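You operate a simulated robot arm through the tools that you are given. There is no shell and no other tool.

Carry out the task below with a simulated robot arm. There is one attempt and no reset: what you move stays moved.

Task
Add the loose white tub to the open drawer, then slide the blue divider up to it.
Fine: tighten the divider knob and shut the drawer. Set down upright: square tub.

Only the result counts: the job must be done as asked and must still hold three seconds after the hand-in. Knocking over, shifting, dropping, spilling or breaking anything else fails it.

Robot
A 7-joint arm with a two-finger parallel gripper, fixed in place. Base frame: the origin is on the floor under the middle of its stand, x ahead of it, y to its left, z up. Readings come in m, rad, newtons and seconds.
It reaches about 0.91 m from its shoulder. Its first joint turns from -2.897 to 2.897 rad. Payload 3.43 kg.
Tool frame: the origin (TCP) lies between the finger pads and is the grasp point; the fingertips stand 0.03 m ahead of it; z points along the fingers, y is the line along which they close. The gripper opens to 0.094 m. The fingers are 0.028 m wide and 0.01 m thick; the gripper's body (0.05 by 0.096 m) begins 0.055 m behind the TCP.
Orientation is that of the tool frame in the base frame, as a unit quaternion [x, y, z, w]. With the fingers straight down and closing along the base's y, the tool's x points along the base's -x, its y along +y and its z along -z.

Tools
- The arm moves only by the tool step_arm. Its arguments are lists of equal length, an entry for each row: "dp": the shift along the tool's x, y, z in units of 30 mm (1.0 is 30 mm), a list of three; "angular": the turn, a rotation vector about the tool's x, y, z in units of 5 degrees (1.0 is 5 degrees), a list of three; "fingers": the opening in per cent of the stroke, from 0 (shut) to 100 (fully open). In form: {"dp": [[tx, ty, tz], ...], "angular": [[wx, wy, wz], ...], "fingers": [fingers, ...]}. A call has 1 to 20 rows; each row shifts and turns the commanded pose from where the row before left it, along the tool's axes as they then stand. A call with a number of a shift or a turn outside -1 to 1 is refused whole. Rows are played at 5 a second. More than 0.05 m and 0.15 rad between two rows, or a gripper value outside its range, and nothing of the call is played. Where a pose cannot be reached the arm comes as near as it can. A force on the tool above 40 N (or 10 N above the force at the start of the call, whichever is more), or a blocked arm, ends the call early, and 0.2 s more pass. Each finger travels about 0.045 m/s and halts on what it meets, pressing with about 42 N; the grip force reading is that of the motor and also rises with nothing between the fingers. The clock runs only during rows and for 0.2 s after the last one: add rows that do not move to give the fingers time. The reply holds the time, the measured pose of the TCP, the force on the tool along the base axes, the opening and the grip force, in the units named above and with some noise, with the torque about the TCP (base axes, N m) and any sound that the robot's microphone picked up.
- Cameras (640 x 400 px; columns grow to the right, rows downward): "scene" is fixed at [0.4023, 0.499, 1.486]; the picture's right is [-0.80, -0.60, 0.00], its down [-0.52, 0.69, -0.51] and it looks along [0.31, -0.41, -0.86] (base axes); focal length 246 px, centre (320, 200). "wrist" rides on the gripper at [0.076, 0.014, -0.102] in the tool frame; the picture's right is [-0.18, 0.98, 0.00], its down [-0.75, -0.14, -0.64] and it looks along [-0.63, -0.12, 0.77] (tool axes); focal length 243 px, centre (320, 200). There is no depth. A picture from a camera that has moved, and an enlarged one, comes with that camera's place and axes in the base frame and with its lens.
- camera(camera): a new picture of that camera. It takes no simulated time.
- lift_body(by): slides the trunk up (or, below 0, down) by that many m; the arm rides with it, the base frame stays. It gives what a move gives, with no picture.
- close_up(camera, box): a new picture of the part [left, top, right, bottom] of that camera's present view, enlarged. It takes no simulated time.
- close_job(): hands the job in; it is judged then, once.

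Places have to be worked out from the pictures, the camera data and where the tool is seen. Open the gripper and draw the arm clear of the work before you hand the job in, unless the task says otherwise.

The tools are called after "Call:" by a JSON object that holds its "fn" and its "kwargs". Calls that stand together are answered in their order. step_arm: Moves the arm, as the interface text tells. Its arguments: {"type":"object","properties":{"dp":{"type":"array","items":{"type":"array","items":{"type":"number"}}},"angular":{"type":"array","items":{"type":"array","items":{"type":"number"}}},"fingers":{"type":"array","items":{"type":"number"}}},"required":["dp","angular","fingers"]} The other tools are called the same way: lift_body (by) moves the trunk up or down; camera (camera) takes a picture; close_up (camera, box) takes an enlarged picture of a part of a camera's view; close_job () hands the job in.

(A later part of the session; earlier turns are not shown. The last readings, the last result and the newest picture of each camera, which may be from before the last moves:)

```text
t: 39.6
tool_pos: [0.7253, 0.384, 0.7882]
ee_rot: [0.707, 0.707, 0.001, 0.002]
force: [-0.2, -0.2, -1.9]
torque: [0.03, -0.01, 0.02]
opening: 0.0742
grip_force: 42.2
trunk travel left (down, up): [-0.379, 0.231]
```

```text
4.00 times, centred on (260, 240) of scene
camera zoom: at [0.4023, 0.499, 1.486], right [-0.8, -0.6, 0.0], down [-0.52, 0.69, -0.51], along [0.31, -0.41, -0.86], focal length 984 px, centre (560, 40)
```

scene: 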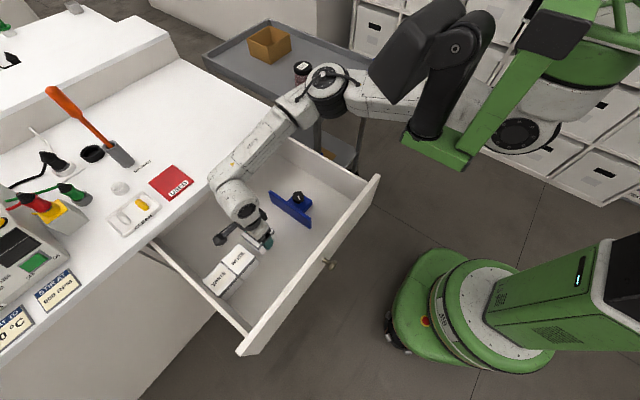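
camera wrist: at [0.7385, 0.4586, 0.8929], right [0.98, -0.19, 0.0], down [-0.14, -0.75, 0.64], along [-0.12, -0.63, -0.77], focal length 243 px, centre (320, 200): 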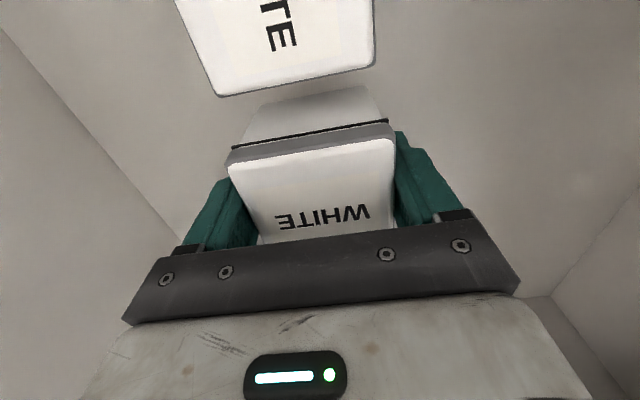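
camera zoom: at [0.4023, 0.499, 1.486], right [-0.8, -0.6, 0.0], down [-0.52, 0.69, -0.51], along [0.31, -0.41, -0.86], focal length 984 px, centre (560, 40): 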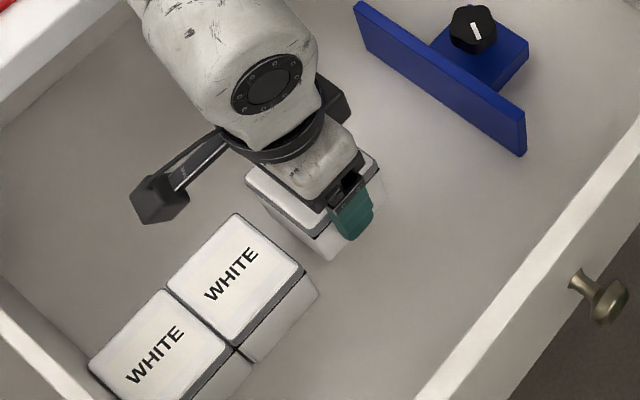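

The gap to tub 1 is about 17 mm now. I shift +14 mm in y and −3 mm in x, then look again.

Call:
{"fn": "step_arm", "kwargs": {"dp": [[0.2, -0.1, 0], [0.24, 0, 0], [0, 0, 0]], "angular": [[0, 0, 0], [0, 0, 0], [0, 0, 0]], "fingers": [50, 50, 50]}}

Call:
{"fn": "close_up", "kwargs": {"camera": "wrist", "box": [180, 40, 420, 190]}}

Call:
{"fn": "close_up", "kwargs": {"camera": "scene", "box": [200, 220, 300, 290]}}

```text
t: 40.4
tool_pos: [0.7223, 0.3967, 0.7897]
ee_rot: [0.708, 0.707, 0.001, 0.003]
force: [-0.2, 0.0, -1.6]
torque: [0.01, -0.01, 0.0]
opening: 0.0741
grip_force: 42.4
trunk travel left (down, up): [-0.379, 0.231]
```

```text
2.67 times, centred on (300, 115) of wrist
camera zoom: at [0.736, 0.4721, 0.8937], right [0.98, -0.19, 0.0], down [-0.15, -0.75, 0.64], along [-0.12, -0.63, -0.77], focal length 647 px, centre (373, 427)
```

zoom: 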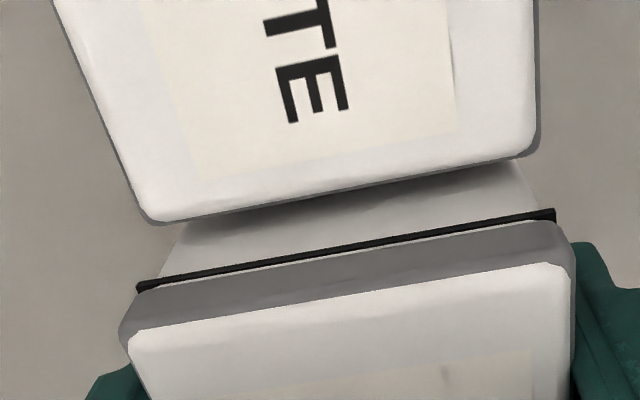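

```text
5.71 times, centred on (250, 255) of scene
camera zoom: at [0.4023, 0.499, 1.486], right [-0.8, -0.6, 0.0], down [-0.52, 0.69, -0.51], along [0.31, -0.41, -0.86], focal length 1406 px, centre (720, -114)
```

zoom: 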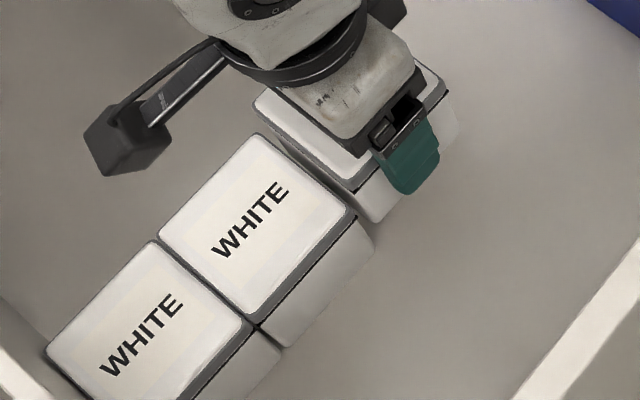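

Gap is now about 4–5 mm. I lower 22 mm and look again while the tub should still be a little above the drawer floor.

Call:
{"fn": "step_arm", "kwargs": {"dp": [[0, 0, 0.25], [0, 0, 0.25], [0, 0, 0.2], [0, 0, 0]], "angular": [[0, 0, 0], [0, 0, 0], [0, 0, 0], [0, 0, 0]], "fingers": [50, 50, 50, 50]}}

Call:
{"fn": "close_up", "kwargs": {"camera": "wrist", "box": [180, 40, 420, 190]}}

Call:
{"fn": "close_up", "kwargs": {"camera": "scene", "box": [200, 220, 300, 290]}}

```text
t: 41.4
tool_pos: [0.7235, 0.3962, 0.7686]
ee_rot: [0.708, 0.706, 0.002, 0.001]
force: [0.0, -0.1, -2.4]
torque: [0.0, 0.02, -0.02]
opening: 0.0742
grip_force: 42.0
trunk travel left (down, up): [-0.379, 0.231]
```

```text
2.67 times, centred on (300, 115) of wrist
camera zoom: at [0.7369, 0.4717, 0.8728], right [0.98, -0.19, 0.0], down [-0.15, -0.75, 0.64], along [-0.12, -0.63, -0.77], focal length 647 px, centre (373, 427)
```

zoom: 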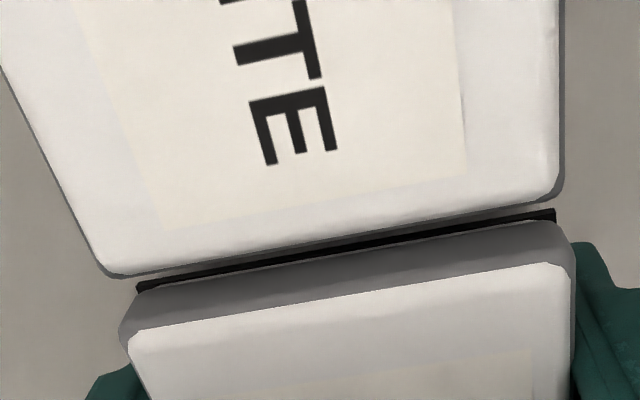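

```text
5.71 times, centred on (250, 255) of scene
camera zoom: at [0.4023, 0.499, 1.486], right [-0.8, -0.6, 0.0], down [-0.52, 0.69, -0.51], along [0.31, -0.41, -0.86], focal length 1406 px, centre (720, -114)
```

zoom: 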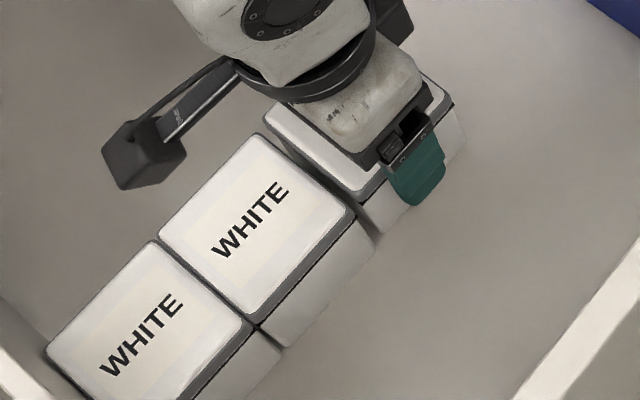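

The tub is nearly level with tub 1 and clear of it. I lower in small steps watching the vertical force for floor contact.

Call:
{"fn": "step_arm", "kwargs": {"dp": [[0, 0, 0.1], [0, 0, 0.1], [0, 0, 0]], "angular": [[0, 0, 0], [0, 0, 0], [0, 0, 0]], "fingers": [50, 50, 50]}}

```text
t: 42.2
tool_pos: [0.7225, 0.3967, 0.7634]
ee_rot: [0.708, 0.706, 0.002, 0.002]
force: [-0.5, -2.3, 13.5]
torque: [-0.72, 0.56, 0.09]
opening: 0.0739
grip_force: 42.1
trunk travel left (down, up): [-0.379, 0.231]
```

Floor contact at TCP z≈0.763 (13.5 N, on one bottom corner, so the tub is essentially flat). I ease off half a millimetre and open the fingers.

Call:
{"fn": "step_arm", "kwargs": {"dp": [[0, 0, -0.02], [0, 0, 0], [0, 0, 0], [0, 0, 0], [0, 0, 0]], "angular": [[0, 0, 0], [0, 0, 0], [0, 0, 0], [0, 0, 0], [0, 0, 0]], "fingers": [50, 82, 100, 100, 100]}}

Call:
{"fn": "camera", "kwargs": {"camera": "wrist"}}

Call:
{"fn": "close_up", "kwargs": {"camera": "scene", "box": [200, 220, 300, 290]}}

```text
t: 43.4
tool_pos: [0.7227, 0.3955, 0.7626]
ee_rot: [0.708, 0.706, 0.002, 0.002]
force: [0.4, 1.1, 0.7]
torque: [0.02, 0.02, 0.03]
opening: 0.0938
grip_force: 0.0
trunk travel left (down, up): [-0.379, 0.231]
```

```text
taken
camera wrist: at [0.7368, 0.471, 0.867], right [0.98, -0.19, 0.0], down [-0.15, -0.75, 0.64], along [-0.12, -0.63, -0.77], focal length 243 px, centre (320, 200)
```

wrist: 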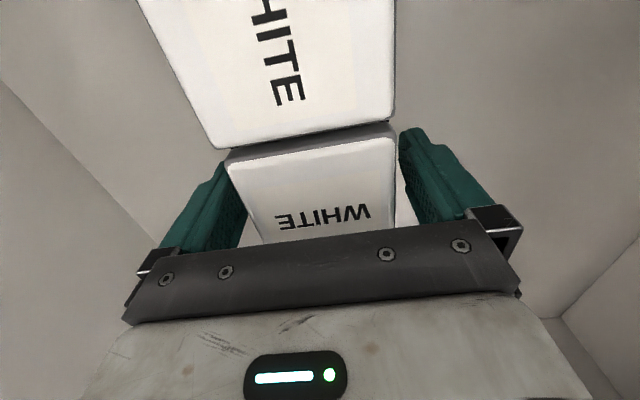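

```text
5.71 times, centred on (250, 255) of scene
camera zoom: at [0.4023, 0.499, 1.486], right [-0.8, -0.6, 0.0], down [-0.52, 0.69, -0.51], along [0.31, -0.41, -0.86], focal length 1406 px, centre (720, -114)
```

zoom: 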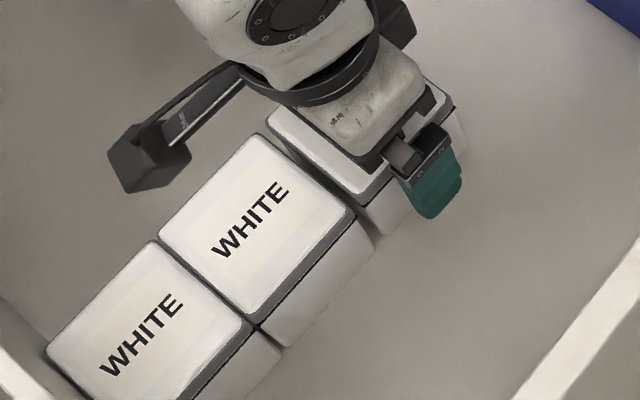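

The tub stands released next to tub 1. I rise straight up 15 cm and inspect.

Call:
{"fn": "step_arm", "kwargs": {"dp": [[0, 0, -0.3], [0, 0, -0.7], [0, 0, -1], [0, 0, -1], [0, 0, -1], [0, 0, -1], [0, 0, 0]], "angular": [[0, 0, 0], [0, 0, 0], [0, 0, 0], [0, 0, 0], [0, 0, 0], [0, 0, 0], [0, 0, 0]], "fingers": [100, 100, 100, 100, 100, 100, 100]}}

Call:
{"fn": "camera", "kwargs": {"camera": "wrist"}}

Call:
{"fn": "camera", "kwargs": {"camera": "scene"}}

```text
t: 45.0
tool_pos: [0.7238, 0.3969, 0.9142]
ee_rot: [0.708, 0.707, 0.002, 0.002]
force: [0.2, 0.1, 0.6]
torque: [0.0, 0.01, -0.01]
opening: 0.0941
grip_force: 0.0
trunk travel left (down, up): [-0.379, 0.231]
```

```text
taken
camera wrist: at [0.7375, 0.4715, 1.018], right [0.98, -0.19, 0.0], down [-0.14, -0.75, 0.64], along [-0.12, -0.63, -0.77], focal length 243 px, centre (320, 200)
```

wrist: 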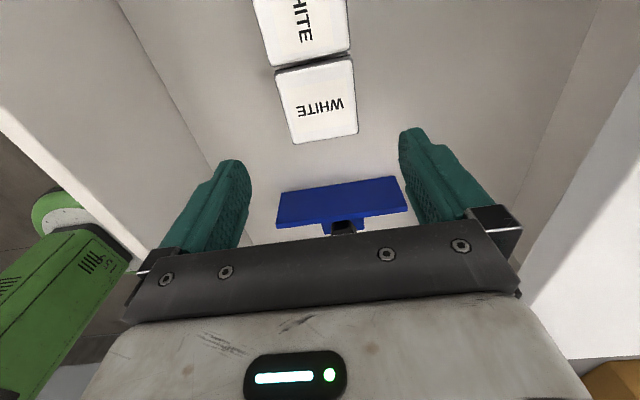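

```text
taken
```

scene: 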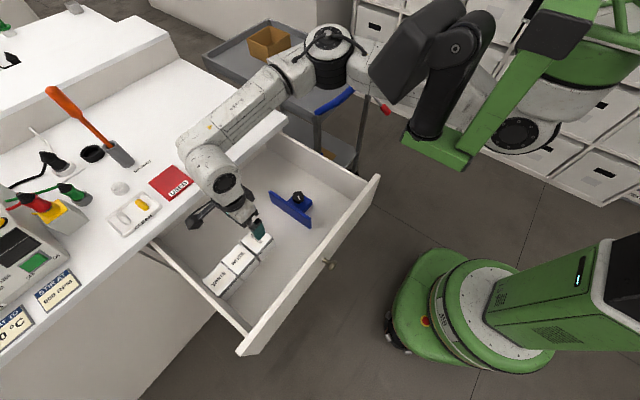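

The tub stands in the row. Next I move to a viewpoint above the divider to look at it and its knob.

Call:
{"fn": "step_arm", "kwargs": {"dp": [[-0.9, 0, 0], [-0.9, 0, 0], [-0.9, 0, 0], [-0.9, 0, 0], [-0.9, 0, 0], [0, 0, 0]], "angular": [[0, 0, 0], [0, 0, 0], [0, 0, 0], [0, 0, 0], [0, 0, 0], [0, 0, 0]], "fingers": [100, 100, 100, 100, 100, 100]}}

Call:
{"fn": "camera", "kwargs": {"camera": "wrist"}}

Call:
{"fn": "close_up", "kwargs": {"camera": "scene", "box": [190, 200, 310, 300]}}

```text
t: 46.4
tool_pos: [0.7237, 0.2603, 0.911]
ee_rot: [0.708, 0.706, 0.001, 0.002]
force: [-0.3, -0.1, -0.3]
torque: [0.0, 0.01, 0.02]
opening: 0.0941
grip_force: 0.0
trunk travel left (down, up): [-0.379, 0.231]
```

```text
taken
camera wrist: at [0.7371, 0.3347, 1.0159], right [0.98, -0.19, 0.0], down [-0.14, -0.75, 0.64], along [-0.12, -0.63, -0.77], focal length 243 px, centre (320, 200)
```

wrist: 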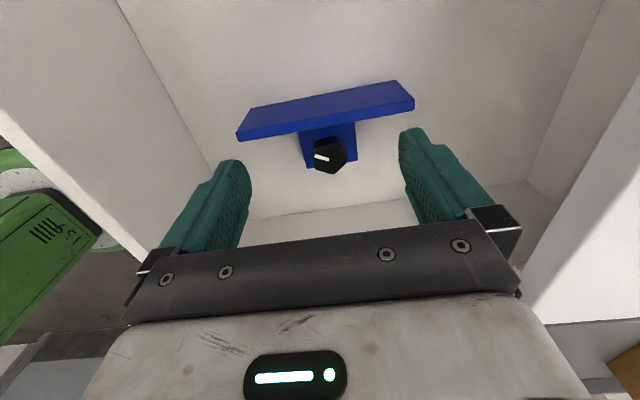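

```text
4.00 times, centred on (250, 250) of scene
camera zoom: at [0.4023, 0.499, 1.486], right [-0.8, -0.6, 0.0], down [-0.52, 0.69, -0.51], along [0.31, -0.41, -0.86], focal length 984 px, centre (600, 0)
```

zoom: 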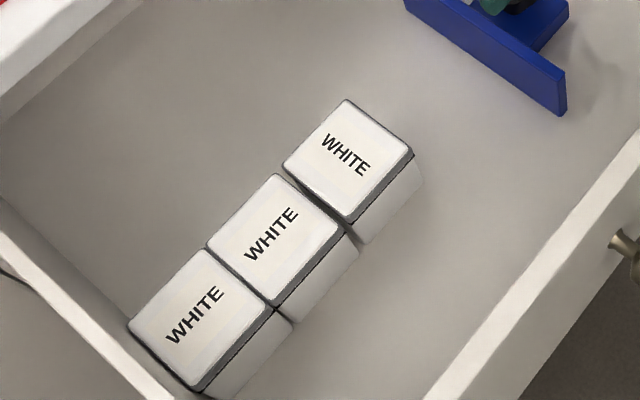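

I enlarge the divider and knob.

Call:
{"fn": "close_up", "kwargs": {"camera": "wrist", "box": [225, 70, 425, 195]}}

Call:
{"fn": "close_up", "kwargs": {"camera": "scene", "box": [260, 170, 340, 230]}}

```text
3.20 times, centred on (325, 132) of wrist
camera zoom: at [0.7371, 0.3347, 1.0159], right [0.98, -0.19, 0.0], down [-0.14, -0.75, 0.64], along [-0.12, -0.63, -0.77], focal length 776 px, centre (304, 416)
```

zoom: 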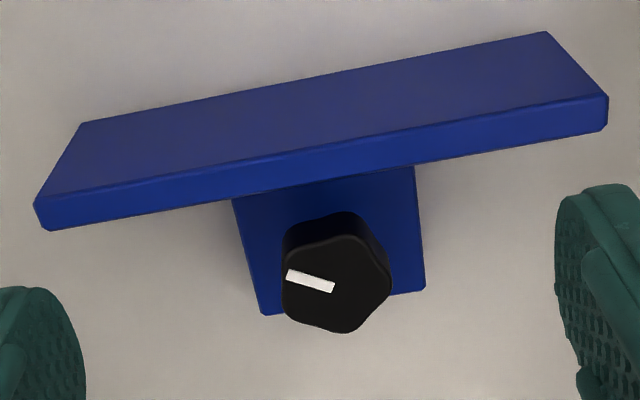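

```text
6.67 times, centred on (300, 200) of scene
camera zoom: at [0.4023, 0.499, 1.486], right [-0.8, -0.6, 0.0], down [-0.52, 0.69, -0.51], along [0.31, -0.41, -0.86], focal length 1640 px, centre (453, 200)
```

zoom: 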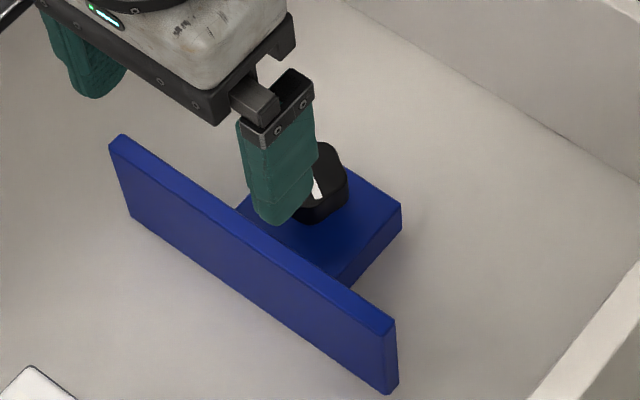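

The knob (≈39 mm, five-lobed, top at z≈0.77) is at about (0.723, 0.1915); the plate's tub-side face is at y≈0.242 and the tub's face at y≈0.353. I'll grip the knob across x so I can slide and then tighten; first I move over it and go down partway.

Call:
{"fn": "step_arm", "kwargs": {"dp": [[-0.8, 0, 0], [-0.8, 0, 0], [-0.69, 0, 0], [0, 0, 0.6], [0, 0, 0.8], [0, 0, 0.8], [0, 0, 0.5], [0, 0, 0]], "angular": [[0, 0, 0], [0, 0, 0], [0, 0, 0], [0, 0, 0], [0, 0, 0], [0, 0, 0], [0, 0, 0], [0, 0, 0]], "fingers": [100, 100, 100, 90, 80, 80, 80, 80]}}

Call:
{"fn": "camera", "kwargs": {"camera": "wrist"}}

Call:
{"fn": "close_up", "kwargs": {"camera": "scene", "box": [260, 160, 340, 220]}}

Call:
{"fn": "camera", "kwargs": {"camera": "scene"}}

```text
t: 48.2
tool_pos: [0.7216, 0.1914, 0.8317]
ee_rot: [0.708, 0.706, 0.002, 0.002]
force: [0.5, 0.2, -0.8]
torque: [-0.02, 0.03, -0.02]
opening: 0.0753
grip_force: 0.1
trunk travel left (down, up): [-0.379, 0.231]
```

```text
taken
camera wrist: at [0.7362, 0.2666, 0.9357], right [0.98, -0.19, 0.0], down [-0.15, -0.75, 0.64], along [-0.12, -0.63, -0.77], focal length 243 px, centre (320, 200)
```

wrist: 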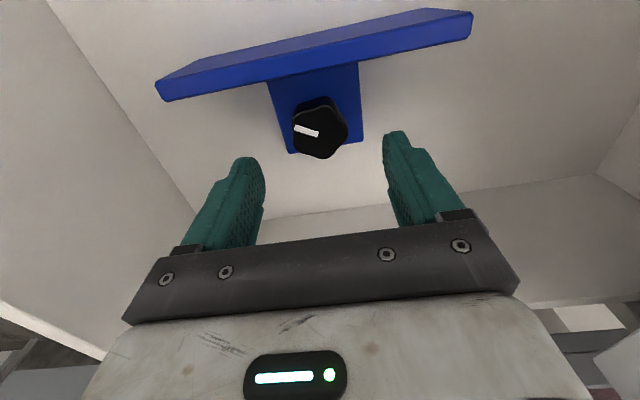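

```text
6.67 times, centred on (300, 190) of scene
camera zoom: at [0.4023, 0.499, 1.486], right [-0.8, -0.6, 0.0], down [-0.52, 0.69, -0.51], along [0.31, -0.41, -0.86], focal length 1640 px, centre (453, 267)
```

zoom: 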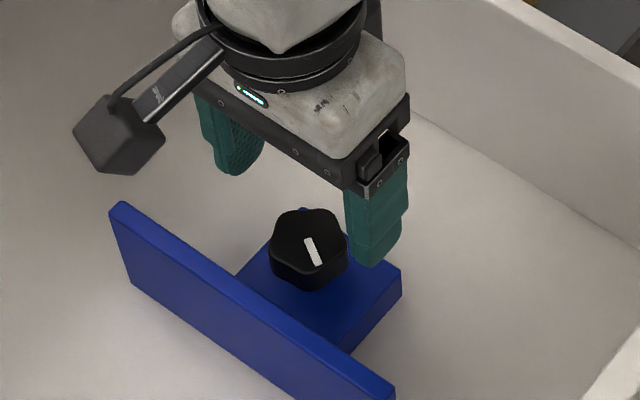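

```text
taken
```

scene: 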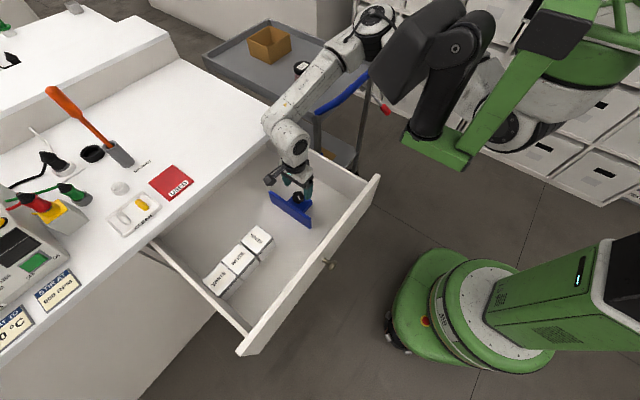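

The knob is centred between the open fingers to within 2 mm. I lower until the fingertips should be around the knob's upper half.

Call:
{"fn": "step_arm", "kwargs": {"dp": [[0, 0.05, 0.6], [0, 0, 0.5], [0, 0, 0.3], [0, 0, 0]], "angular": [[0, 0, 0], [0, 0, 0], [0, 0, 0], [0, 0, 0]], "fingers": [80, 80, 80, 80]}}

Call:
{"fn": "close_up", "kwargs": {"camera": "scene", "box": [260, 165, 340, 225]}}

Call:
{"fn": "close_up", "kwargs": {"camera": "wrist", "box": [200, 80, 440, 230]}}

```text
t: 49.2
tool_pos: [0.7231, 0.1923, 0.788]
ee_rot: [0.707, 0.707, 0.002, 0.002]
force: [-0.8, 0.6, -0.6]
torque: [-0.02, 0.01, 0.01]
opening: 0.0753
grip_force: 0.0
trunk travel left (down, up): [-0.379, 0.231]
```

```text
6.67 times, centred on (300, 195) of scene
camera zoom: at [0.4023, 0.499, 1.486], right [-0.8, -0.6, 0.0], down [-0.52, 0.69, -0.51], along [0.31, -0.41, -0.86], focal length 1640 px, centre (453, 233)
```

zoom: 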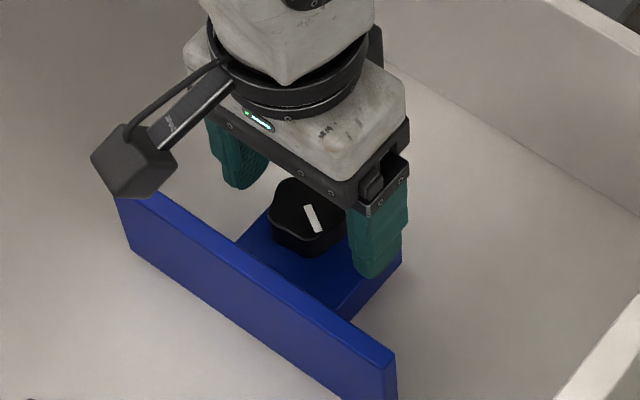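

```text
2.67 times, centred on (320, 155) of wrist
camera zoom: at [0.7365, 0.2678, 0.8931], right [0.98, -0.19, 0.0], down [-0.15, -0.75, 0.64], along [-0.12, -0.63, -0.77], focal length 647 px, centre (320, 320)
```

zoom: 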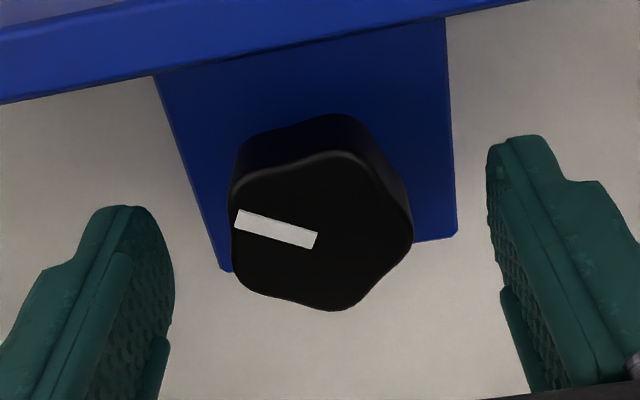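

The knob's base on the block is at z≈0.754 and my fingertips are at ≈0.758, so they overlap about 14 mm of the knob. I close on it.

Call:
{"fn": "step_arm", "kwargs": {"dp": [[0, 0, 0], [0, 0, 0], [0, 0, 0], [0, 0, 0], [0, 0, 0]], "angular": [[0, 0, 0], [0, 0, 0], [0, 0, 0], [0, 0, 0], [0, 0, 0]], "fingers": [60, 30, 20, 20, 20]}}

Call:
{"fn": "close_up", "kwargs": {"camera": "wrist", "box": [200, 80, 440, 230]}}

Call:
{"fn": "close_up", "kwargs": {"camera": "scene", "box": [260, 165, 340, 225]}}

```text
t: 50.4
tool_pos: [0.7216, 0.1928, 0.7893]
ee_rot: [0.708, 0.706, 0.001, 0.002]
force: [-0.8, 0.0, -0.1]
torque: [0.0, 0.62, -0.01]
opening: 0.0417
grip_force: 45.4
trunk travel left (down, up): [-0.379, 0.231]
```

```text
2.67 times, centred on (320, 155) of wrist
camera zoom: at [0.7365, 0.2679, 0.8933], right [0.98, -0.19, 0.0], down [-0.14, -0.75, 0.64], along [-0.12, -0.63, -0.77], focal length 647 px, centre (320, 320)
```

zoom: 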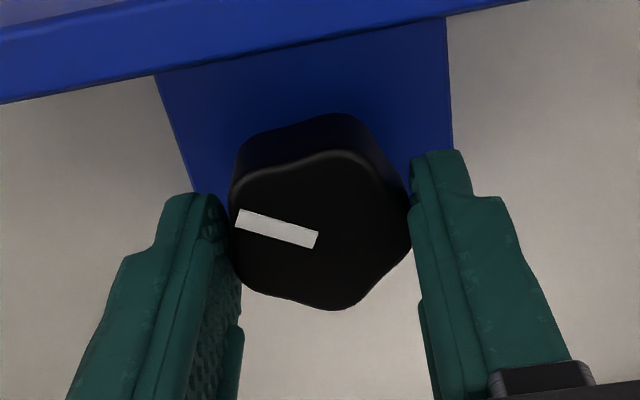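

```text
6.67 times, centred on (300, 195) of scene
camera zoom: at [0.4023, 0.499, 1.486], right [-0.8, -0.6, 0.0], down [-0.52, 0.69, -0.51], along [0.31, -0.41, -0.86], focal length 1640 px, centre (453, 233)
```

zoom: 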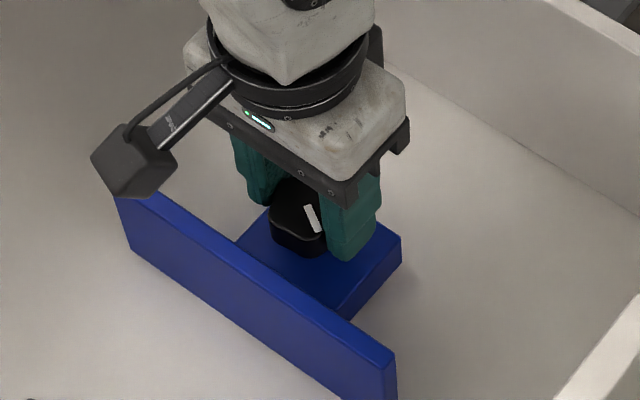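

Gripped at 41.7 mm opening. I test-slide the divider 12 mm toward the tub (+y) and read the force.

Call:
{"fn": "step_arm", "kwargs": {"dp": [[0.1, 0, 0], [0.15, 0, 0], [0.15, 0, 0], [0, 0, 0]], "angular": [[0, 0, 0], [0, 0, 0], [0, 0, 0], [0, 0, 0]], "fingers": [20, 20, 20, 20]}}

Call:
{"fn": "close_up", "kwargs": {"camera": "scene", "box": [220, 165, 340, 265]}}

Call:
{"fn": "camera", "kwargs": {"camera": "wrist"}}

```text
t: 51.4
tool_pos: [0.7233, 0.2044, 0.7899]
ee_rot: [0.707, 0.707, 0.001, 0.002]
force: [-2.3, -3.0, -9.4]
torque: [0.29, 0.45, -0.05]
opening: 0.0416
grip_force: 45.4
trunk travel left (down, up): [-0.379, 0.231]
```

```text
4.00 times, centred on (280, 215) of scene
camera zoom: at [0.4023, 0.499, 1.486], right [-0.8, -0.6, 0.0], down [-0.52, 0.69, -0.51], along [0.31, -0.41, -0.86], focal length 984 px, centre (480, 140)
```

zoom: 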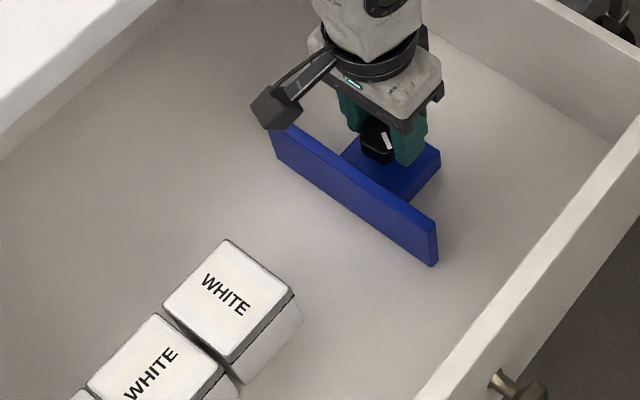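

```text
taken
camera wrist: at [0.7366, 0.2798, 0.8933], right [0.98, -0.19, 0.0], down [-0.14, -0.75, 0.64], along [-0.12, -0.63, -0.77], focal length 243 px, centre (320, 200)
```

wrist: 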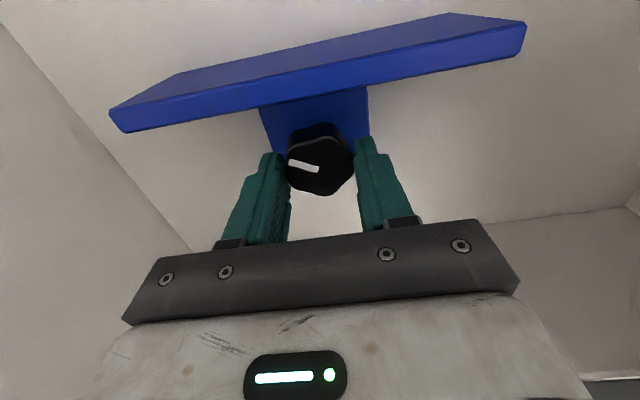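

The divider follows with only about 3 N of drag; there is a slight upward pull, so I drop half a millimetre and continue 42 mm.

Call:
{"fn": "step_arm", "kwargs": {"dp": [[0.1, 0, 0.02], [0.2, 0, 0], [0.2, 0, 0], [0.2, 0, 0], [0.2, 0, 0], [0.2, 0, 0], [0.2, 0, 0], [0.1, 0, 0], [0, 0, 0]], "angular": [[0, 0, 0], [0, 0, 0], [0, 0, 0], [0, 0, 0], [0, 0, 0], [0, 0, 0], [0, 0, 0], [0, 0, 0], [0, 0, 0]], "fingers": [20, 20, 20, 20, 20, 20, 20, 20, 20]}}

Call:
{"fn": "close_up", "kwargs": {"camera": "scene", "box": [220, 165, 340, 265]}}

Call:
{"fn": "camera", "kwargs": {"camera": "wrist"}}

```text
t: 53.4
tool_pos: [0.7231, 0.2476, 0.788]
ee_rot: [0.708, 0.706, 0.003, 0.003]
force: [-1.5, -2.4, 1.1]
torque: [-1.09, 0.75, -0.01]
opening: 0.0416
grip_force: 44.7
trunk travel left (down, up): [-0.379, 0.231]
```

```text
4.00 times, centred on (280, 215) of scene
camera zoom: at [0.4023, 0.499, 1.486], right [-0.8, -0.6, 0.0], down [-0.52, 0.69, -0.51], along [0.31, -0.41, -0.86], focal length 984 px, centre (480, 140)
```

zoom: 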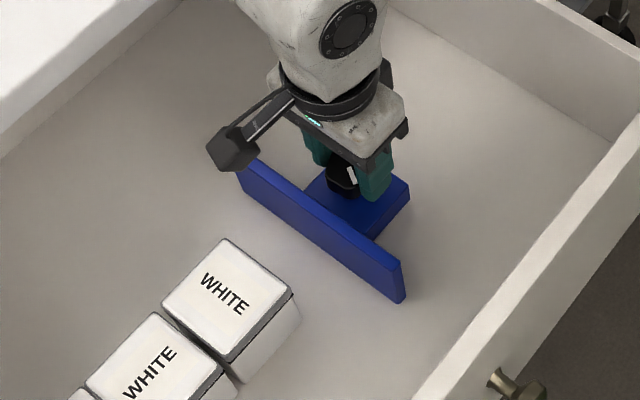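

```text
taken
camera wrist: at [0.7377, 0.3222, 0.8934], right [0.98, -0.19, 0.0], down [-0.15, -0.75, 0.64], along [-0.12, -0.63, -0.77], focal length 243 px, centre (320, 200)
```

wrist: 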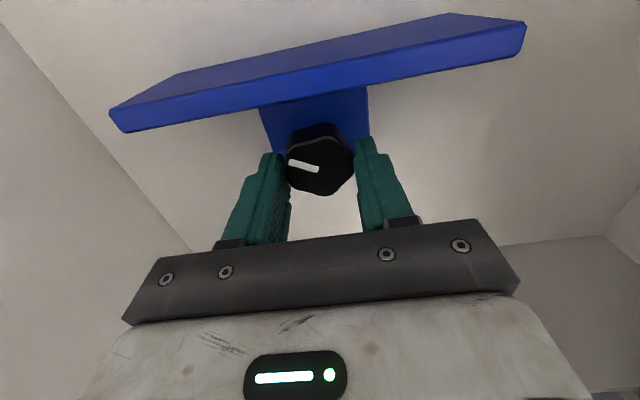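

Good; the plate face should now be at y≈0.298, with about 55 mm to go. I slide 42 mm more.

Call:
{"fn": "step_arm", "kwargs": {"dp": [[0.2, 0, 0], [0.2, 0, 0], [0.2, 0, 0], [0.2, 0, 0], [0.2, 0, 0], [0.2, 0, 0], [0.2, 0, 0], [0, 0, 0]], "angular": [[0, 0, 0], [0, 0, 0], [0, 0, 0], [0, 0, 0], [0, 0, 0], [0, 0, 0], [0, 0, 0], [0, 0, 0]], "fingers": [20, 20, 20, 20, 20, 20, 20, 20]}}

Call:
{"fn": "close_up", "kwargs": {"camera": "scene", "box": [220, 180, 320, 260]}}

Call:
{"fn": "camera", "kwargs": {"camera": "wrist"}}

```text
t: 55.2
tool_pos: [0.7245, 0.2882, 0.7897]
ee_rot: [0.708, 0.707, 0.002, 0.001]
force: [2.4, -0.1, -1.6]
torque: [-0.2, 0.63, 0.03]
opening: 0.0416
grip_force: 44.8
trunk travel left (down, up): [-0.379, 0.231]
```

```text
5.00 times, centred on (270, 220) of scene
camera zoom: at [0.4023, 0.499, 1.486], right [-0.8, -0.6, 0.0], down [-0.52, 0.69, -0.51], along [0.31, -0.41, -0.86], focal length 1230 px, centre (570, 100)
```

zoom: 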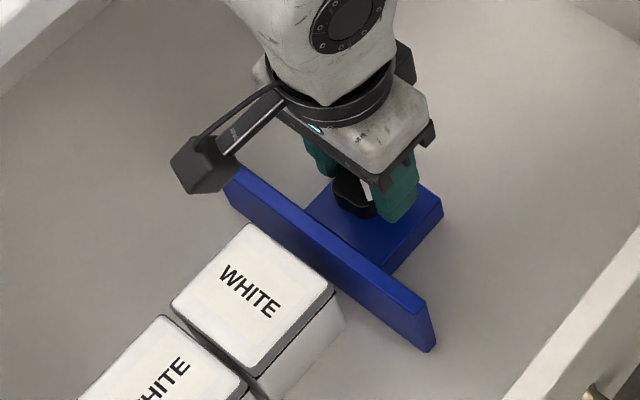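

```text
taken
camera wrist: at [0.7384, 0.364, 0.8933], right [0.98, -0.19, 0.01], down [-0.15, -0.75, 0.64], along [-0.12, -0.63, -0.77], focal length 243 px, centre (320, 200)
```

wrist: 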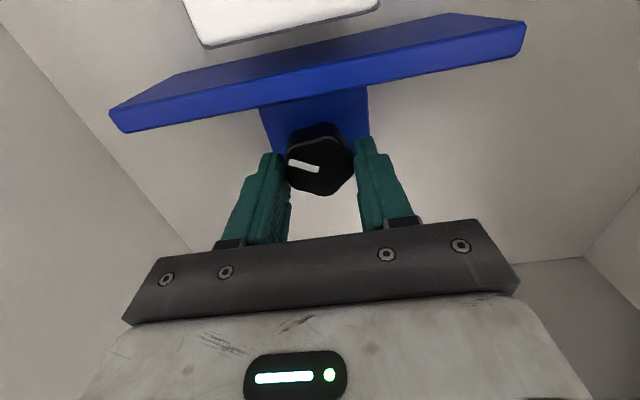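

I enlarge the gap between plate and tub in the wrist view.

Call:
{"fn": "close_up", "kwargs": {"camera": "wrist", "box": [160, 0, 400, 130]}}

Call:
{"fn": "close_up", "kwargs": {"camera": "scene", "box": [245, 200, 305, 250]}}

```text
2.67 times, centred on (280, 65) of wrist
camera zoom: at [0.7384, 0.364, 0.8933], right [0.98, -0.19, 0.01], down [-0.15, -0.75, 0.64], along [-0.12, -0.63, -0.77], focal length 647 px, centre (427, 560)
```

zoom: 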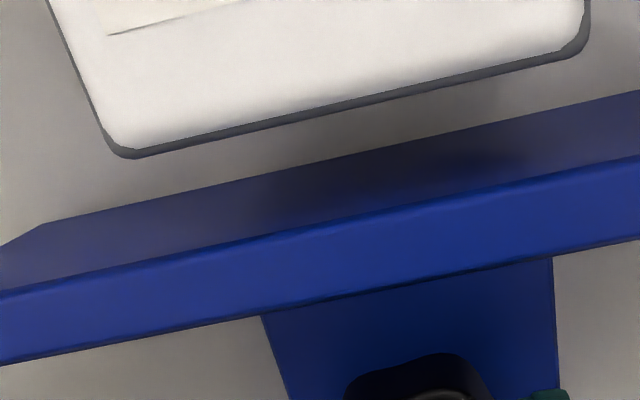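

```text
8.00 times, centred on (275, 225) of scene
camera zoom: at [0.4023, 0.499, 1.486], right [-0.8, -0.6, 0.0], down [-0.52, 0.69, -0.51], along [0.31, -0.41, -0.86], focal length 1968 px, centre (680, 0)
```

zoom: 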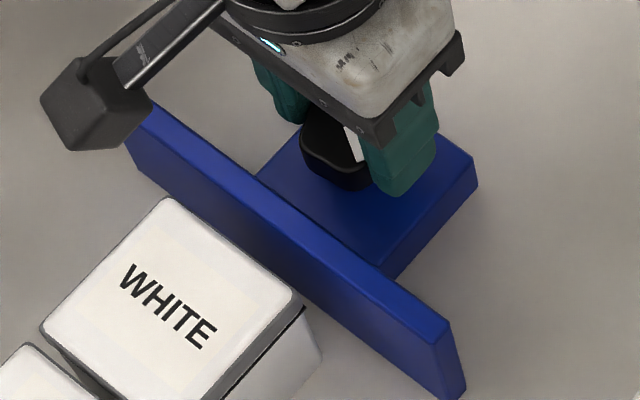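

The remaining gap is about 14 mm. I slide 10 mm more slowly.

Call:
{"fn": "step_arm", "kwargs": {"dp": [[0.12, 0, 0], [0.12, 0, 0], [0.1, 0, 0], [0, 0, 0]], "angular": [[0, 0, 0], [0, 0, 0], [0, 0, 0], [0, 0, 0]], "fingers": [20, 20, 20, 20]}}

Call:
{"fn": "close_up", "kwargs": {"camera": "wrist", "box": [160, 0, 400, 130]}}

Call:
{"fn": "close_up", "kwargs": {"camera": "scene", "box": [235, 210, 295, 260]}}

```text
t: 56.2
tool_pos: [0.7237, 0.2996, 0.7891]
ee_rot: [0.708, 0.706, 0.003, 0.002]
force: [2.2, -1.9, -1.9]
torque: [-0.29, 0.17, -0.03]
opening: 0.0416
grip_force: 44.9
trunk travel left (down, up): [-0.379, 0.231]
```

```text
2.67 times, centred on (280, 65) of wrist
camera zoom: at [0.7374, 0.3742, 0.8933], right [0.98, -0.19, 0.0], down [-0.15, -0.75, 0.64], along [-0.12, -0.63, -0.77], focal length 647 px, centre (427, 560)
```

zoom: 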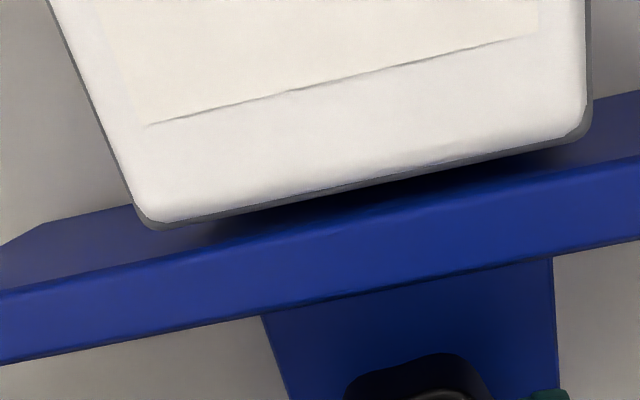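

```text
8.00 times, centred on (265, 235) of scene
camera zoom: at [0.4023, 0.499, 1.486], right [-0.8, -0.6, 0.0], down [-0.52, 0.69, -0.51], along [0.31, -0.41, -0.86], focal length 1968 px, centre (760, -80)
```

zoom: 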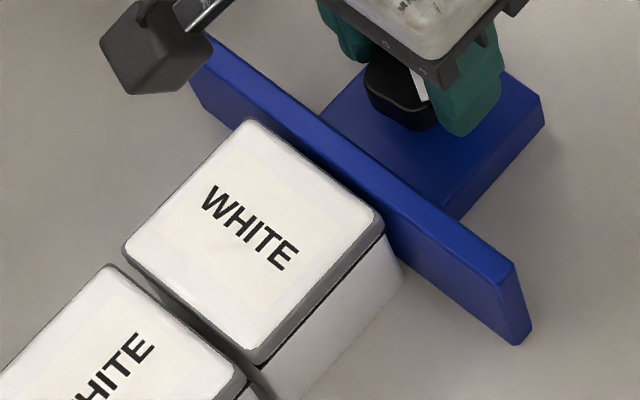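

About 3–4 mm of gap remain. I creep 3 mm.

Call:
{"fn": "step_arm", "kwargs": {"dp": [[0.05, 0, 0], [0.05, 0, 0], [0, 0, 0]], "angular": [[0, 0, 0], [0, 0, 0], [0, 0, 0]], "fingers": [20, 20, 20]}}

Call:
{"fn": "close_up", "kwargs": {"camera": "wrist", "box": [160, 0, 400, 130]}}

Call:
{"fn": "close_up", "kwargs": {"camera": "scene", "box": [235, 210, 295, 260]}}

```text
t: 57.0
tool_pos: [0.7221, 0.3022, 0.7887]
ee_rot: [0.707, 0.707, 0.001, 0.001]
force: [-3.1, -1.8, 1.7]
torque: [-0.35, 0.5, 0.0]
opening: 0.0414
grip_force: 44.7
trunk travel left (down, up): [-0.379, 0.231]
```

```text
2.67 times, centred on (280, 65) of wrist
camera zoom: at [0.7376, 0.3775, 0.8933], right [0.98, -0.19, 0.0], down [-0.14, -0.75, 0.64], along [-0.12, -0.63, -0.77], focal length 647 px, centre (427, 560)
```

zoom: 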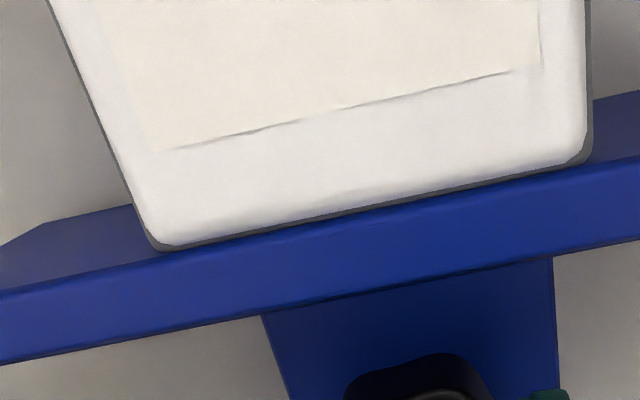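

```text
8.00 times, centred on (265, 235) of scene
camera zoom: at [0.4023, 0.499, 1.486], right [-0.8, -0.6, 0.0], down [-0.52, 0.69, -0.51], along [0.31, -0.41, -0.86], focal length 1968 px, centre (760, -80)
```

zoom: 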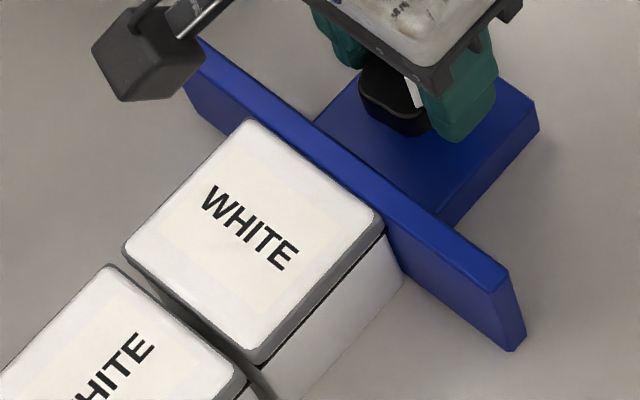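

The gap is down to ~1 mm. I creep another 2 mm to bring the divider into touch with the tub.

Call:
{"fn": "step_arm", "kwargs": {"dp": [[0.035, 0, 0], [0.035, 0, 0], [0, 0, 0]], "angular": [[0, 0, 0], [0, 0, 0], [0, 0, 0]], "fingers": [20, 20, 20]}}

Call:
{"fn": "close_up", "kwargs": {"camera": "wrist", "box": [160, 0, 400, 130]}}

Call:
{"fn": "close_up", "kwargs": {"camera": "scene", "box": [235, 210, 295, 260]}}

```text
t: 57.8
tool_pos: [0.7232, 0.3045, 0.7889]
ee_rot: [0.708, 0.706, 0.001, 0.002]
force: [-1.9, -2.9, -4.9]
torque: [0.44, 0.87, 0.0]
opening: 0.0417
grip_force: 44.8
trunk travel left (down, up): [-0.379, 0.231]
```

```text
2.67 times, centred on (280, 65) of wrist
camera zoom: at [0.7382, 0.3791, 0.8933], right [0.98, -0.19, 0.0], down [-0.14, -0.75, 0.64], along [-0.12, -0.63, -0.77], focal length 647 px, centre (427, 560)
```

zoom: 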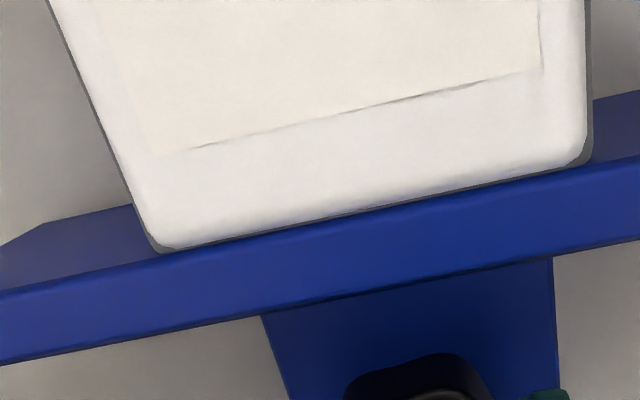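

```text
8.00 times, centred on (265, 235) of scene
camera zoom: at [0.4023, 0.499, 1.486], right [-0.8, -0.6, 0.0], down [-0.52, 0.69, -0.51], along [0.31, -0.41, -0.86], focal length 1968 px, centre (760, -80)
```

zoom: 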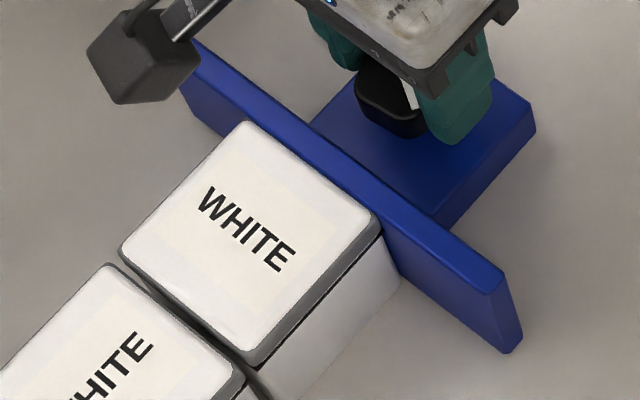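

The divider now touches the tub (the tub moved about 1.5 mm with it and still stands upright). I begin tightening the knob clockwise seen from above: 20° first, watching the torque.

Call:
{"fn": "step_arm", "kwargs": {"dp": [[0, 0, 0], [0, 0, 0], [0, 0, 0], [0, 0, 0], [0, 0, 0]], "angular": [[0, 0, 1], [0, 0, 1], [0, 0, 1], [0, 0, 1], [0, 0, 0]], "fingers": [20, 20, 20, 20, 20]}}

Call:
{"fn": "camera", "kwargs": {"camera": "wrist"}}

Call:
{"fn": "close_up", "kwargs": {"camera": "scene", "box": [235, 190, 315, 250]}}

```text
t: 59.0
tool_pos: [0.7243, 0.3036, 0.7889]
ee_rot: [0.82, 0.572, 0.002, 0.001]
force: [-2.6, -1.0, -1.1]
torque: [-0.95, 0.85, 0.03]
opening: 0.0416
grip_force: 44.9
trunk travel left (down, up): [-0.379, 0.231]
```

```text
taken
camera wrist: at [0.7634, 0.3697, 0.8935], right [0.86, -0.51, 0.0], down [-0.4, -0.66, 0.64], along [-0.32, -0.55, -0.77], focal length 243 px, centre (320, 200)
```

wrist: 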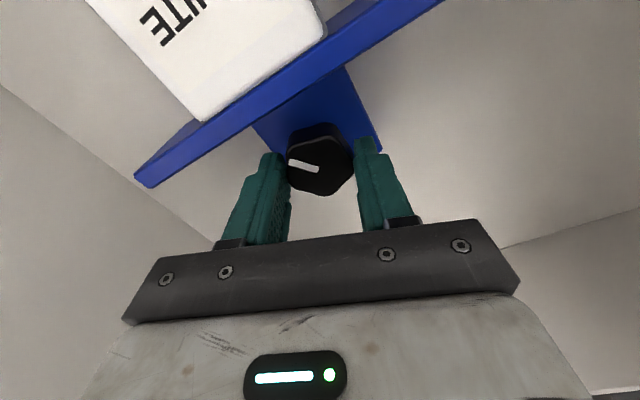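

```text
6.67 times, centred on (275, 220) of scene
camera zoom: at [0.4023, 0.499, 1.486], right [-0.8, -0.6, 0.0], down [-0.52, 0.69, -0.51], along [0.31, -0.41, -0.86], focal length 1640 px, centre (620, 67)
```

zoom: 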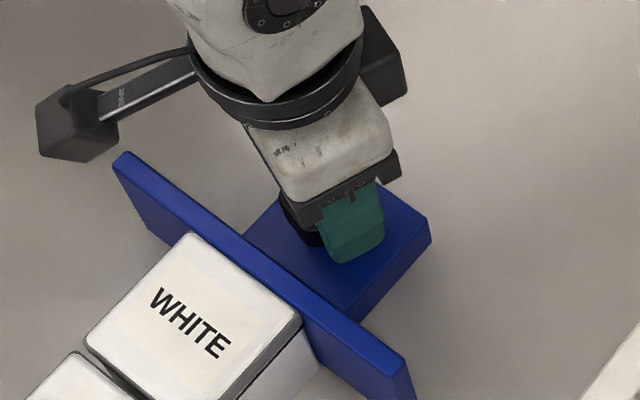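

The knob turns with the hand with negligible torque so far. I continue clockwise 50° more.

Call:
{"fn": "step_arm", "kwargs": {"dp": [[0, 0, 0], [0, 0, 0], [0, 0, 0], [0, 0, 0], [0, 0, 0], [0, 0, 0], [0, 0, 0], [0, 0, 0], [0, 0, 0], [0, 0, 0], [0, 0, 0]], "angular": [[0, 0, 1], [0, 0, 1], [0, 0, 1], [0, 0, 1], [0, 0, 1], [0, 0, 1], [0, 0, 1], [0, 0, 1], [0, 0, 1], [0, 0, 1], [0, 0, 0]], "fingers": [20, 20, 20, 20, 20, 20, 20, 20, 20, 20, 20]}}

Call:
{"fn": "camera", "kwargs": {"camera": "wrist"}}

Call:
{"fn": "close_up", "kwargs": {"camera": "scene", "box": [235, 190, 315, 250]}}

```text
t: 61.4
tool_pos: [0.7249, 0.3033, 0.7894]
ee_rot: [0.985, 0.172, 0.003, 0.0]
force: [-3.1, 2.3, 1.6]
torque: [0.21, 0.48, 0.03]
opening: 0.0414
grip_force: 45.4
trunk travel left (down, up): [-0.379, 0.231]
```

```text
taken
camera wrist: at [0.8001, 0.3152, 0.8936], right [0.16, -0.99, 0.0], down [-0.76, -0.12, 0.64], along [-0.63, -0.1, -0.77], focal length 243 px, centre (320, 200)
```

wrist: 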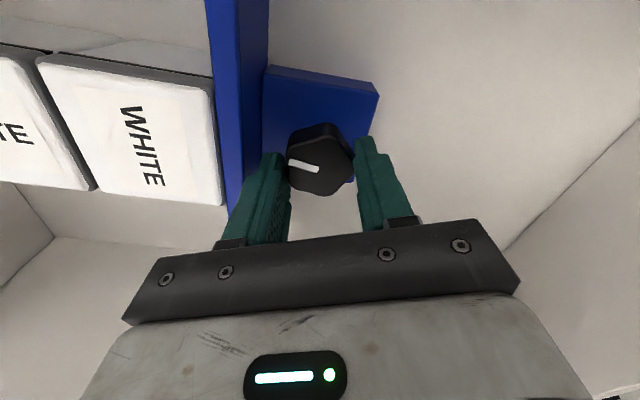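

```text
6.67 times, centred on (275, 220) of scene
camera zoom: at [0.4023, 0.499, 1.486], right [-0.8, -0.6, 0.0], down [-0.52, 0.69, -0.51], along [0.31, -0.41, -0.86], focal length 1640 px, centre (620, 67)
```

zoom: 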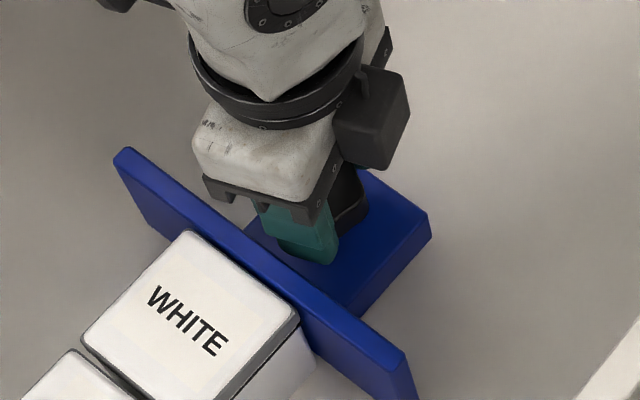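

70° turned and still no stiffening. I continue another 50°.

Call:
{"fn": "step_arm", "kwargs": {"dp": [[0, 0, 0], [0, 0, 0], [0, 0, 0], [0, 0, 0], [0, 0, 0], [0, 0, 0], [0, 0, 0], [0, 0, 0], [0, 0, 0], [0, 0, 0], [0, 0, 0]], "angular": [[0, 0, 1], [0, 0, 1], [0, 0, 1], [0, 0, 1], [0, 0, 1], [0, 0, 1], [0, 0, 1], [0, 0, 1], [0, 0, 1], [0, 0, 1], [0, 0, 0]], "fingers": [20, 20, 20, 20, 20, 20, 20, 20, 20, 20, 20]}}

Call:
{"fn": "camera", "kwargs": {"camera": "wrist"}}

Call:
{"fn": "close_up", "kwargs": {"camera": "scene", "box": [235, 190, 315, 250]}}

```text
t: 63.8
tool_pos: [0.7235, 0.3049, 0.7891]
ee_rot: [0.966, -0.26, 0.002, -0.002]
force: [2.8, 26.4, -1.4]
torque: [-0.52, -0.66, 0.06]
opening: 0.0418
grip_force: 45.4
trunk travel left (down, up): [-0.379, 0.231]
```

```text
taken
camera wrist: at [0.7823, 0.2539, 0.8934], right [-0.65, -0.76, -0.01], down [-0.58, 0.5, 0.64], along [-0.48, 0.42, -0.77], focal length 243 px, centre (320, 200)
```

wrist: 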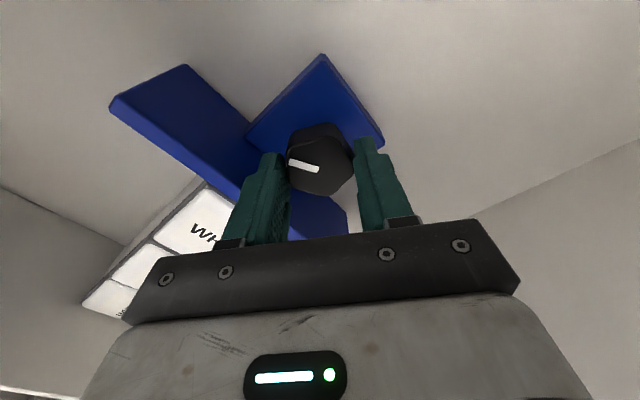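

```text
6.67 times, centred on (275, 220) of scene
camera zoom: at [0.4023, 0.499, 1.486], right [-0.8, -0.6, 0.0], down [-0.52, 0.69, -0.51], along [0.31, -0.41, -0.86], focal length 1640 px, centre (620, 67)
```

zoom: 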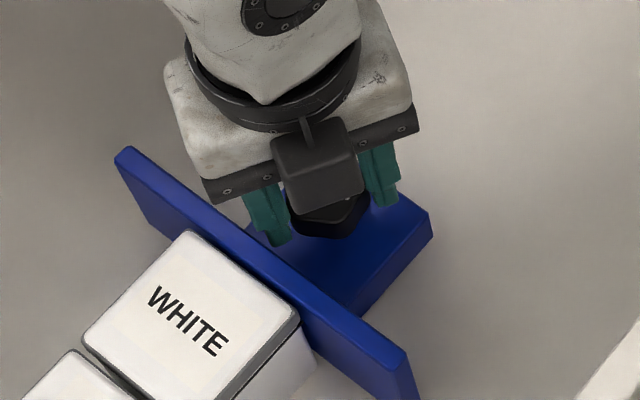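

After 120° the divider resists a 26 N sideways load without moving, so the clamp has engaged; the load comes from a ~1 mm centring offset. I shift the hand 1 mm to +y to relieve it and turn 20° further.

Call:
{"fn": "step_arm", "kwargs": {"dp": [[-0.017, -0.029, 0], [0, 0, 0], [0, 0, 0], [0, 0, 0]], "angular": [[0, 0, 0], [0, 0, 0], [0, 0, 0], [0, 0, 0]], "fingers": [20, 20, 20, 20]}}

Call:
{"fn": "step_arm", "kwargs": {"dp": [[0, 0, 0], [0, 0, 0], [0, 0, 0], [0, 0, 0], [0, 0, 0]], "angular": [[0, 0, 1], [0, 0, 1], [0, 0, 1], [0, 0, 1], [0, 0, 0]], "fingers": [20, 20, 20, 20, 20]}}

Call:
{"fn": "camera", "kwargs": {"camera": "wrist"}}

Call:
{"fn": "close_up", "kwargs": {"camera": "scene", "box": [235, 190, 315, 250]}}

```text
t: 64.8
tool_pos: [0.725, 0.3057, 0.7885]
ee_rot: [0.966, -0.26, 0.002, -0.001]
force: [-0.6, 16.8, 6.6]
torque: [0.79, 1.0, 0.04]
opening: 0.0413
grip_force: 45.2
trunk travel left (down, up): [-0.379, 0.231]
```

```text
t: 66.0
tool_pos: [0.7247, 0.307, 0.7886]
ee_rot: [0.906, -0.424, 0.004, -0.001]
force: [2.6, 16.3, 7.8]
torque: [0.08, 0.0, 0.01]
opening: 0.0416
grip_force: 45.1
trunk travel left (down, up): [-0.379, 0.231]
```

```text
taken
camera wrist: at [0.7618, 0.2374, 0.8935], right [-0.87, -0.49, -0.01], down [-0.38, 0.67, 0.64], along [-0.31, 0.56, -0.77], focal length 243 px, centre (320, 200)
```

wrist: 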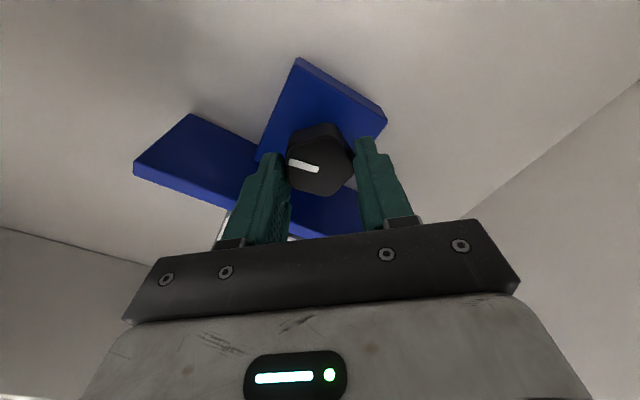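

```text
6.67 times, centred on (275, 220) of scene
camera zoom: at [0.4023, 0.499, 1.486], right [-0.8, -0.6, 0.0], down [-0.52, 0.69, -0.51], along [0.31, -0.41, -0.86], focal length 1640 px, centre (620, 67)
```

zoom: 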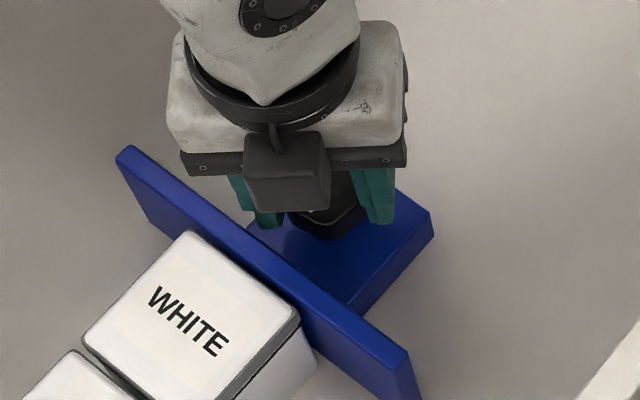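

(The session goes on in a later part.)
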